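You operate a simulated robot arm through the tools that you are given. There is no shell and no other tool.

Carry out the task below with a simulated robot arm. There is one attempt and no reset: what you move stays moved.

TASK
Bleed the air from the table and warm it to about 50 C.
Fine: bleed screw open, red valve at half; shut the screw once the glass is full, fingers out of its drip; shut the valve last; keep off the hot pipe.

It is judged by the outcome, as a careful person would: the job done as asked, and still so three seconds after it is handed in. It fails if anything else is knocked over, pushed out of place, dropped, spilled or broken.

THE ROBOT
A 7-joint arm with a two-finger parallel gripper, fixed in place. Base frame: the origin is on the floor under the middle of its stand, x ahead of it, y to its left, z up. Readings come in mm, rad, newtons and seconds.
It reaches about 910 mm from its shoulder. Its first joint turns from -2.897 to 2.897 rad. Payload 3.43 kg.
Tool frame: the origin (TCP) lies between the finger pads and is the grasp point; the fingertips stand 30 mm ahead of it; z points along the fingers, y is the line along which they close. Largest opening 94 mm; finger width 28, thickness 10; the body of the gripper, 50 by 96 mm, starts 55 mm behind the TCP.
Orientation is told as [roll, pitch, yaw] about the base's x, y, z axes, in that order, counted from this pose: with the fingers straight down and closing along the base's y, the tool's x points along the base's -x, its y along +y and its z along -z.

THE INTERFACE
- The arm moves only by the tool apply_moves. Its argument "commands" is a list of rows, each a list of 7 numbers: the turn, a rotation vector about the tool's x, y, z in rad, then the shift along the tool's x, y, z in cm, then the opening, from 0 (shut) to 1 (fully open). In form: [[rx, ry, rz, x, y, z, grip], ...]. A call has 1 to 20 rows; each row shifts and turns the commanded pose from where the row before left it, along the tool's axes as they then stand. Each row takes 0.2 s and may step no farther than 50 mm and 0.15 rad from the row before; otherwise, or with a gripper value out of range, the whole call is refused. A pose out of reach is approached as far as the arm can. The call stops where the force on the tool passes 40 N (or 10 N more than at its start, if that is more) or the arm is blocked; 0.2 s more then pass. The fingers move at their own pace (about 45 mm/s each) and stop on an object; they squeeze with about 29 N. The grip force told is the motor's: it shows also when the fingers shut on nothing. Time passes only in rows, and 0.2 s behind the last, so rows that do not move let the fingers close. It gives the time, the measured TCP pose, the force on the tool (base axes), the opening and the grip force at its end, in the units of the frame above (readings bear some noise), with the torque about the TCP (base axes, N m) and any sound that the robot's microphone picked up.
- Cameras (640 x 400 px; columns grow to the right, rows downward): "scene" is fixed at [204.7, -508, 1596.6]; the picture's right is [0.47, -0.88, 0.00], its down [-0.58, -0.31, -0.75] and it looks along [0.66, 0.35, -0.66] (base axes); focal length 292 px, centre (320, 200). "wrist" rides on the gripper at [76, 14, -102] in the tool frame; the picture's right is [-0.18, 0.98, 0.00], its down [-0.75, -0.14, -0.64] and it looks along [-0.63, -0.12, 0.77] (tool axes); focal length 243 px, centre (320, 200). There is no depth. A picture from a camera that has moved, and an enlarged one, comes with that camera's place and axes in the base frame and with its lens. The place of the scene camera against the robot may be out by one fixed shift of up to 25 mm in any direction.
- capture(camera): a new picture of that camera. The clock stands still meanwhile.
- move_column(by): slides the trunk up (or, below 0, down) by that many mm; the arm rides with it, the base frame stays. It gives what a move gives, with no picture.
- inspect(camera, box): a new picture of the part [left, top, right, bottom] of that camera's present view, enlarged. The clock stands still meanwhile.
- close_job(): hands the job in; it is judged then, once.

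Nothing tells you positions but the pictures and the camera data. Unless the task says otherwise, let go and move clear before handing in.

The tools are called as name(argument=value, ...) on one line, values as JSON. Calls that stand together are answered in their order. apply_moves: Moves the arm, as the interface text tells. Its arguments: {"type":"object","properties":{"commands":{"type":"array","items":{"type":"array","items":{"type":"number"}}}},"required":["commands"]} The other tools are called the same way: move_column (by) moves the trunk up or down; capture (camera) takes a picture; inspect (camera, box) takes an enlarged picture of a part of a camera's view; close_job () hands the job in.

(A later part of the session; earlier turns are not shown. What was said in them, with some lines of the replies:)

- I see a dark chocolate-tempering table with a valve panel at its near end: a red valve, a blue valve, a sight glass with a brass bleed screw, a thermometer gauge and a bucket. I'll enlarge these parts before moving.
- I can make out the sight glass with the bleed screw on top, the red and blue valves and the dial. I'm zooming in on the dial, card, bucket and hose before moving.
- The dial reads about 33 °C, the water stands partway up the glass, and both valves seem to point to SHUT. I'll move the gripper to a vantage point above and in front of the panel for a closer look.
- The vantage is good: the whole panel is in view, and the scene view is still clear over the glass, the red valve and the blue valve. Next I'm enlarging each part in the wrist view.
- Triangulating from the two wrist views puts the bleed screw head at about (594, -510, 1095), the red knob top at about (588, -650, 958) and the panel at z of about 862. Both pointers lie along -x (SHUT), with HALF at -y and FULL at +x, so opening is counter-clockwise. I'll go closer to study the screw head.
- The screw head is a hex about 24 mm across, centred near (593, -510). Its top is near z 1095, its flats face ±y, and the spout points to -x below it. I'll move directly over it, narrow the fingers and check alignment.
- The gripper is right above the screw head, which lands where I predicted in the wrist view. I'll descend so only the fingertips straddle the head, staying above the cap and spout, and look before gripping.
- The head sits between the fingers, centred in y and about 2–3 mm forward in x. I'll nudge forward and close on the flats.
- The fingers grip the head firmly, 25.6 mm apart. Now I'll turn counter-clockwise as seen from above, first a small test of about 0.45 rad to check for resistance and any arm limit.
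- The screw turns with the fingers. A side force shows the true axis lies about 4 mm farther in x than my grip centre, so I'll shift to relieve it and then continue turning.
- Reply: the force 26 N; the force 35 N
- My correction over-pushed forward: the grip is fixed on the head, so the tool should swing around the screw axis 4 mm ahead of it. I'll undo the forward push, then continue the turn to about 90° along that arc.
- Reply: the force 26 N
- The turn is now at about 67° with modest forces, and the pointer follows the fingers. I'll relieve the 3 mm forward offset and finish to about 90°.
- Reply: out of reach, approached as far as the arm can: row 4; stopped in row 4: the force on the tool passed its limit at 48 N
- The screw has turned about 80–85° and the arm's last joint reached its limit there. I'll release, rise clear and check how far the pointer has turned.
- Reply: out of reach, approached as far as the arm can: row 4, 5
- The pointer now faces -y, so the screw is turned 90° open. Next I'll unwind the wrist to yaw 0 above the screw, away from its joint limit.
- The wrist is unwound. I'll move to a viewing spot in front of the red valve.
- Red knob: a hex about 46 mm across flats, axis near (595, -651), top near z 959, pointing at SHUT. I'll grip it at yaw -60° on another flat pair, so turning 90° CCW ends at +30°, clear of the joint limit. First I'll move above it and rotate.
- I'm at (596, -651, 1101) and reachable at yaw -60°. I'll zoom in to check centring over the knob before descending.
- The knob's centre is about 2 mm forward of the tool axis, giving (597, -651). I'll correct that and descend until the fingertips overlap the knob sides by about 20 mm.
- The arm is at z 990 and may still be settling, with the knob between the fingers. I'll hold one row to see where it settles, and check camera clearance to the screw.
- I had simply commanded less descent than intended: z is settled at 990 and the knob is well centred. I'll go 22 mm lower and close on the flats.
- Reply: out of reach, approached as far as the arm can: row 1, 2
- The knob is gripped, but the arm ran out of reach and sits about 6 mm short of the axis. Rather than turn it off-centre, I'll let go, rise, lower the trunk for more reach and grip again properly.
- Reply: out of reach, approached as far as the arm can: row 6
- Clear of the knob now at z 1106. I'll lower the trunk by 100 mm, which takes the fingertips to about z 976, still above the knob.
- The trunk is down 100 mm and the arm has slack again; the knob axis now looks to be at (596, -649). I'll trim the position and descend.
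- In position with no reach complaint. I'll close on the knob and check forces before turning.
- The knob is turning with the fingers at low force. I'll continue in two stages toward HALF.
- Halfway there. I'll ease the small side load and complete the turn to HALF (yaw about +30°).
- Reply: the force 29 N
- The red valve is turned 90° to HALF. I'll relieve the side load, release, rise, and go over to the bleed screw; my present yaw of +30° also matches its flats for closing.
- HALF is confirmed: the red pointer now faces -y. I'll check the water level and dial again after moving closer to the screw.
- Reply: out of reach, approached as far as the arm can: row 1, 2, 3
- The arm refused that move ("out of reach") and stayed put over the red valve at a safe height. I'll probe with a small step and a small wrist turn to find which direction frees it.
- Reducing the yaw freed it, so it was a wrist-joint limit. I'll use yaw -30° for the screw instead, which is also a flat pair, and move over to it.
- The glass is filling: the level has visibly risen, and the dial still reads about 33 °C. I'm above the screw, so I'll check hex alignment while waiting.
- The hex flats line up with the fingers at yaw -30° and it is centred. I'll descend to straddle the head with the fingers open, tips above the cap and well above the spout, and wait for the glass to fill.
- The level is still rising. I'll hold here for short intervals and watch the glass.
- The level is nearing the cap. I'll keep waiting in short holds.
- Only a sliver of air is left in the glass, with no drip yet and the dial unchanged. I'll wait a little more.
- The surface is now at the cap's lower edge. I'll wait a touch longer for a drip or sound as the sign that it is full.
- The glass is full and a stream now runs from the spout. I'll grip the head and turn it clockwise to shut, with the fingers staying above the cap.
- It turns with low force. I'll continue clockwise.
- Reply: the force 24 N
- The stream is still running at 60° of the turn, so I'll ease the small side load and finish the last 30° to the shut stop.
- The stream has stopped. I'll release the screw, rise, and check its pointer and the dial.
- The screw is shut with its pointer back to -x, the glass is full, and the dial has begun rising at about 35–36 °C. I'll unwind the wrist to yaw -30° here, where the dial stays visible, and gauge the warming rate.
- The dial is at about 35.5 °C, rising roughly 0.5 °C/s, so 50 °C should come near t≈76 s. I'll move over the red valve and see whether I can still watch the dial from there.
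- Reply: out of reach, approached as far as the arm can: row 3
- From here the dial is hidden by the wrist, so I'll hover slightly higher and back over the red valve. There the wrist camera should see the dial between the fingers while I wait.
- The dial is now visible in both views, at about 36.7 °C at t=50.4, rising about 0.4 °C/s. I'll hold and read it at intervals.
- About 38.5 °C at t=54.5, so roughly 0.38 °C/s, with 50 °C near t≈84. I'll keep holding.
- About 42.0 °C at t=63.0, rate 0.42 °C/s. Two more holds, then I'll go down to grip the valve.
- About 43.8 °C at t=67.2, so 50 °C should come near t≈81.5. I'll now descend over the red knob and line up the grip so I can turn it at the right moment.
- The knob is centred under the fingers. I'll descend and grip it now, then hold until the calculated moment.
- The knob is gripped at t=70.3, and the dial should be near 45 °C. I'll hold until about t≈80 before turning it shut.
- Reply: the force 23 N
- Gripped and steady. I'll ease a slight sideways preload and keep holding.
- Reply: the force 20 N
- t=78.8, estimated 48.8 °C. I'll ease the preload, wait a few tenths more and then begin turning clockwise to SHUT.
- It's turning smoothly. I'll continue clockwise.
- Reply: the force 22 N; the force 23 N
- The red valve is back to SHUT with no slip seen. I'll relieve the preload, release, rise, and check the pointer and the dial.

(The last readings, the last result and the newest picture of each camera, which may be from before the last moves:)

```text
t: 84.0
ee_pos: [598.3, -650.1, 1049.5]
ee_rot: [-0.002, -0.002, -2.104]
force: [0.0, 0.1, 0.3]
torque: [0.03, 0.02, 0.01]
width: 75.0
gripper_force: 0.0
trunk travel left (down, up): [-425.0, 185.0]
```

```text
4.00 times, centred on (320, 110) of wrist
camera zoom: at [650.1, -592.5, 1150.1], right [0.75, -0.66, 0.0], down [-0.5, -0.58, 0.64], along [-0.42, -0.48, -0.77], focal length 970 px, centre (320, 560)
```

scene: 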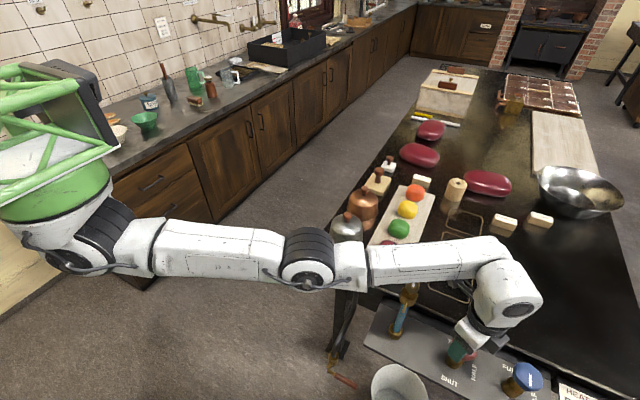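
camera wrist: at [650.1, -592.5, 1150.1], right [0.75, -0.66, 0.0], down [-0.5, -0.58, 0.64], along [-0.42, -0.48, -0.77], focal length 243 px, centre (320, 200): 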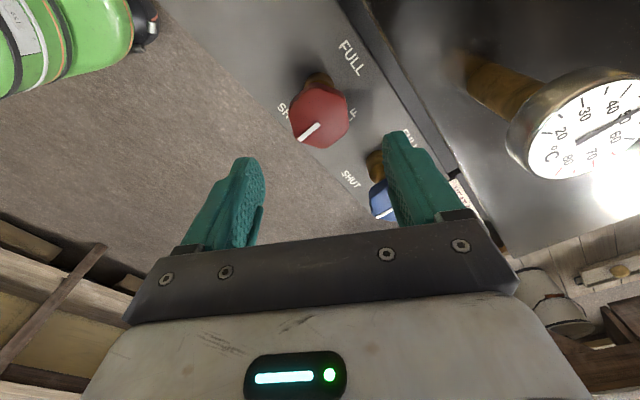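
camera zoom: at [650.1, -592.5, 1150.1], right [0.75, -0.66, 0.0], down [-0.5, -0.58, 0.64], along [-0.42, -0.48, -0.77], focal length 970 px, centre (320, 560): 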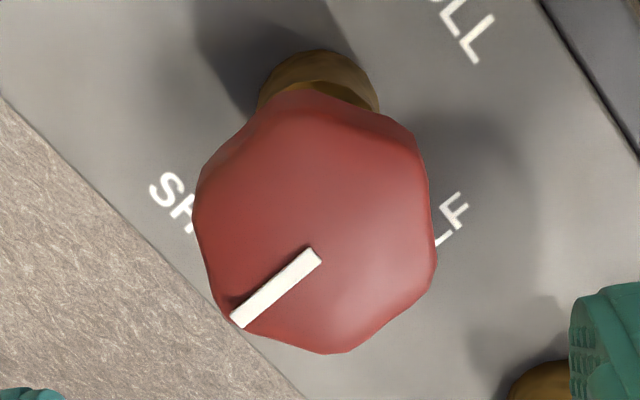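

The dial reads just about 50 °C, and the red pointer is back at SHUT. I'll back the arm off, up and away from the panel, then verify everything stays put.

apply_moves(commands=[[0, 0, 0, 0, 0, -4.5, 0.8], [0, 0, 0, 0, 0, -4.5, 0.8], [0, 0, 0, -2.03, -3.44, -1.5, 0.8], [0, 0, 0, -2.03, -3.44, -1.5, 0.8], [0, 0, 0, -2.03, -3.44, -1.5, 0.8], [0, 0, 0, 0, 0, 0, 0.8]])

capture(camera="scene")

inspect(camera="scene", box=[360, 260, 560, 390])

inspect(camera="scene", box=[495, 275, 555, 315])

capture(camera="wrist")

```text
t: 85.3
ee_pos: [479.1, -647.0, 1181.7]
ee_rot: [-0.001, -0.003, -2.1]
force: [0.0, 0.0, -0.1]
torque: [0.01, -0.01, -0.02]
width: 75.0
gripper_force: 0.2
trunk travel left (down, up): [-425.0, 185.0]
```

```text
taken
```

scene: 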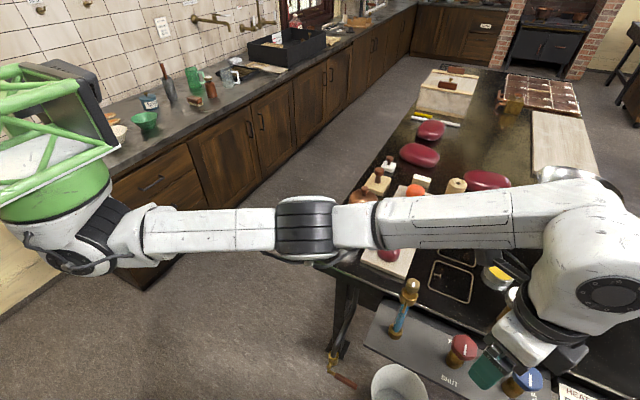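

```text
3.08 times, centred on (460, 325) of scene
camera zoom: at [204.7, -508.0, 1596.6], right [0.47, -0.88, 0.0], down [-0.58, -0.31, -0.75], along [0.66, 0.35, -0.66], focal length 899 px, centre (-111, -185)
```

zoom: 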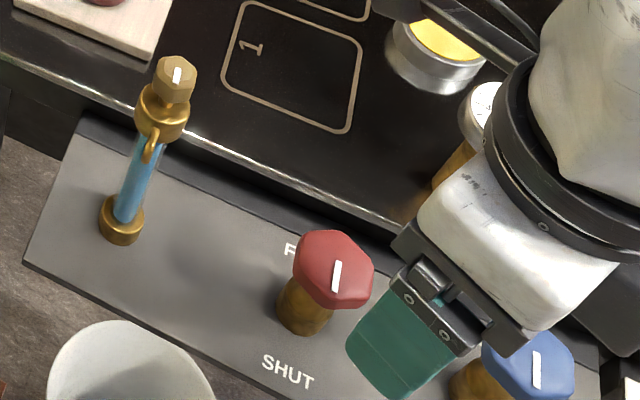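

```text
10.00 times, centred on (525, 295) of scene
camera zoom: at [204.7, -508.0, 1596.6], right [0.47, -0.88, 0.0], down [-0.58, -0.31, -0.75], along [0.66, 0.35, -0.66], focal length 2921 px, centre (-1730, -750)
```

zoom: 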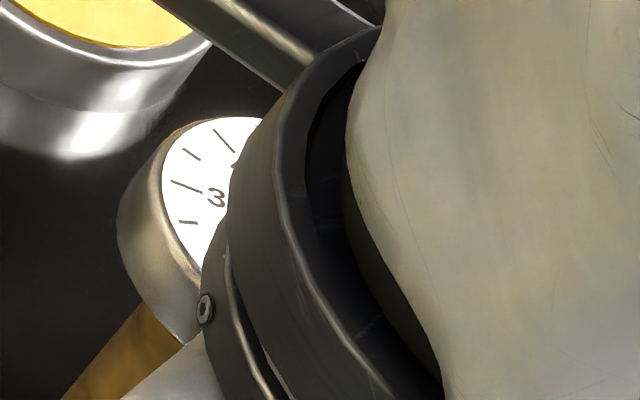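

```text
taken
camera wrist: at [531.3, -589.0, 1284.3], right [0.75, -0.66, 0.0], down [-0.5, -0.58, 0.64], along [-0.42, -0.48, -0.77], focal length 243 px, centre (320, 200)
```

wrist: 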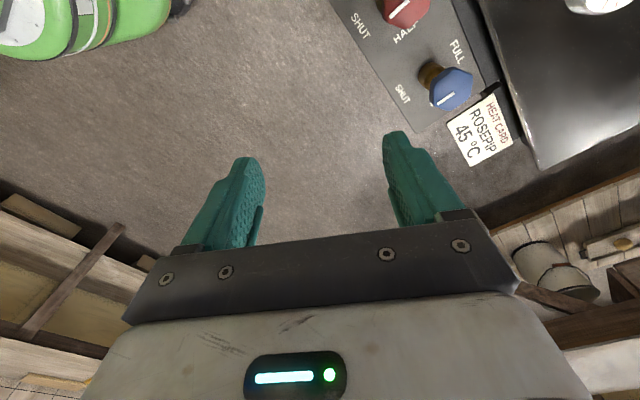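

The red pointer matches its original SHUT direction, and the glass is full with no drip. I'll swing farther clear so the dial can be seen and check that the temperature holds.

apply_moves(commands=[[0, 0, 0, 3.45, -2.02, -1.5, 0.8], [0, 0, 0, 3.45, -2.02, -1.5, 0.8], [0, 0, 0, 3.45, -2.02, -1.5, 0.8], [0, 0, 0, 3.45, -2.02, -1.5, 0.8], [0, 0, 0, 3.45, -2.02, -1.5, 0.8], [0, 0, 0, 0, 0, 0, 0.8], [0, 0, 0, 0, 0, 0, 0.8], [0, 0, 0, 0, 0, 0, 0.8], [0, 0, 0, 0, 0, 0, 0.8], [0, 0, 0, 0, 0, 0, 0.8]])

capture(camera="scene")

inspect(camera="scene", box=[495, 275, 555, 315])

inspect(camera="scene", box=[360, 260, 560, 390])

```text
t: 87.5
ee_pos: [479.9, -452.5, 1260.0]
ee_rot: [-0.001, -0.002, -2.103]
force: [1.1, 0.5, 0.1]
torque: [-0.06, 0.0, 0.04]
width: 75.0
gripper_force: 0.1
trunk travel left (down, up): [-425.0, 185.0]
```

```text
taken
```

scene: 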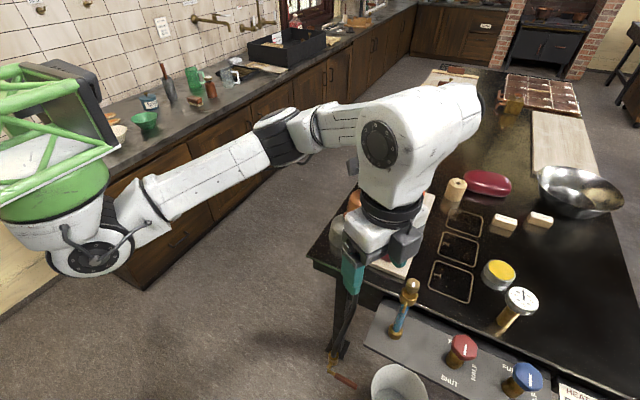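

```text
10.00 times, centred on (525, 295) of scene
camera zoom: at [204.7, -508.0, 1596.6], right [0.47, -0.88, 0.0], down [-0.58, -0.31, -0.75], along [0.66, 0.35, -0.66], focal length 2921 px, centre (-1730, -750)
```

zoom: 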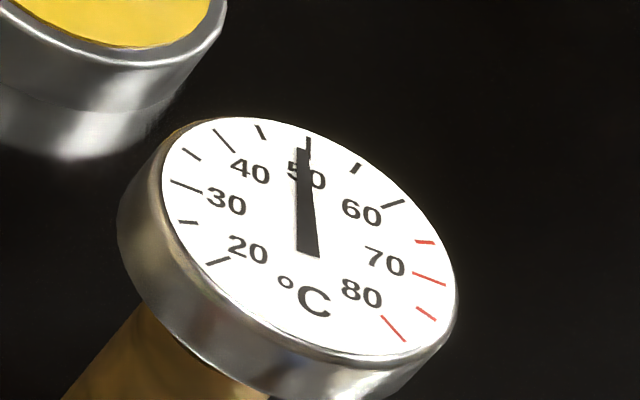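

```text
3.08 times, centred on (460, 325) of scene
camera zoom: at [204.7, -508.0, 1596.6], right [0.47, -0.88, 0.0], down [-0.58, -0.31, -0.75], along [0.66, 0.35, -0.66], focal length 899 px, centre (-111, -185)
```

zoom: 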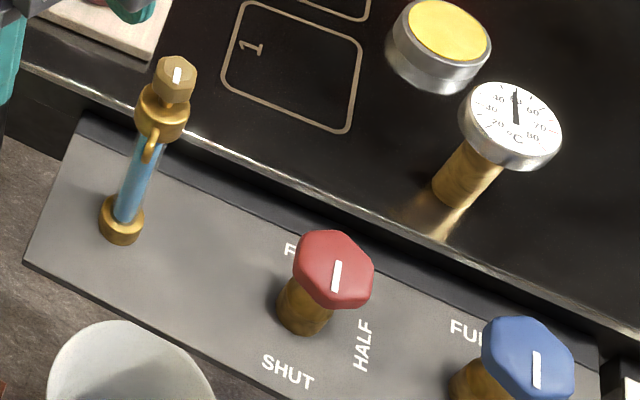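

The dial reads right at 50 °C, all pointers are at SHUT and the glass is full. I'll wait a couple of seconds more to be sure it doesn't drift.

apply_moves(commands=[[0, 0, 0, 0, 0, 0, 0.8], [0, 0, 0, 0, 0, 0, 0.8], [0, 0, 0, 0, 0, 0, 0.8], [0, 0, 0, 0, 0, 0, 0.8], [0, 0, 0, 0, 0, 0, 0.8], [0, 0, 0, 0, 0, 0, 0.8], [0, 0, 0, 0, 0, 0, 0.8], [0, 0, 0, 0, 0, 0, 0.8], [0, 0, 0, 0, 0, 0, 0.8], [0, 0, 0, 0, 0, 0, 0.8]])

inspect(camera="scene", box=[495, 275, 555, 315])

inspect(camera="scene", box=[380, 270, 440, 345])

```text
t: 89.8
ee_pos: [480.5, -452.6, 1260.1]
ee_rot: [-0.001, 0.0, -2.103]
force: [-0.1, 0.4, -0.1]
torque: [-0.01, 0.01, 0.02]
width: 75.1
gripper_force: 0.0
trunk travel left (down, up): [-425.0, 185.0]
```

```text
10.00 times, centred on (525, 295) of scene
camera zoom: at [204.7, -508.0, 1596.6], right [0.47, -0.88, 0.0], down [-0.58, -0.31, -0.75], along [0.66, 0.35, -0.66], focal length 2921 px, centre (-1730, -750)
```

zoom: 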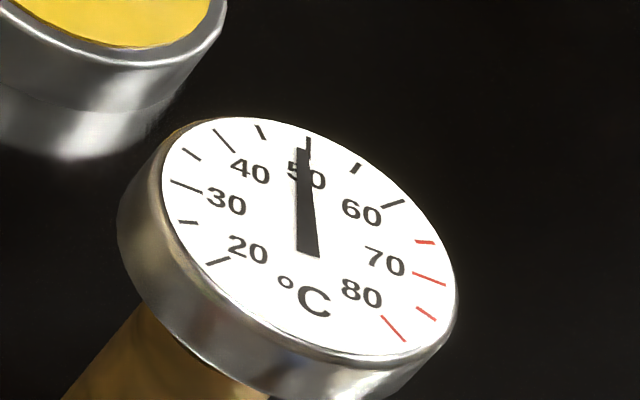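

```text
5.33 times, centred on (410, 308) of scene
camera zoom: at [204.7, -508.0, 1596.6], right [0.47, -0.88, 0.0], down [-0.58, -0.31, -0.75], along [0.66, 0.35, -0.66], focal length 1558 px, centre (-160, -373)
```

zoom: 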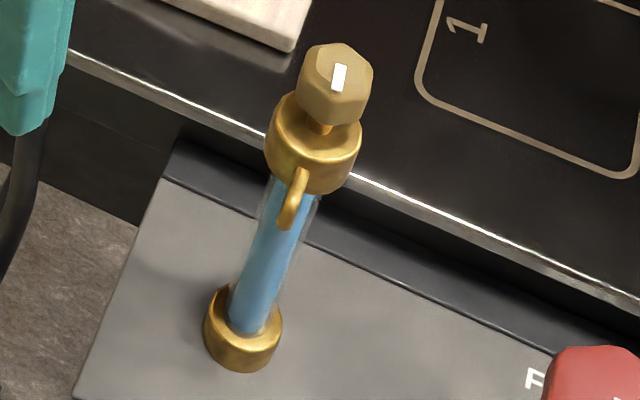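

The table holds steady at 50 °C, the glass is full with no drip, and the bleed screw and red valve are both shut. Nothing was disturbed and the arm is clear, so I'm handing in the job.

close_job()

```text
The job is handed in.
```

The table is bled and warmed to about 50 °C, and I've handed the job in. In my last check the dial stayed at 50 °C for over two seconds, the glass was full with no drip, and the bleed screw and red valve were both shut.

- **Bleeding:** I opened the bleed screw a quarter turn and set the red valve to HALF. I shut the screw when the glass was full and water began running from the spout. The fingers stayed above the spout the whole time.
- **Spout water:** the stream ran onto the panel for about three seconds while I was shutting the screw. The bucket isn't under the spout.
- **Warming:** the dial rose from about 33 °C, and I shut the red valve last. The heat card by the panel says Rosepip 45 °C; I went by your 50 °C.
- **Keeping clear:** I touched only the bleed screw and the red knob. I couldn't tell for certain which pipe is the hot one, so I kept off all of them. Nothing was knocked or moved, and the arm is clear of the panel.
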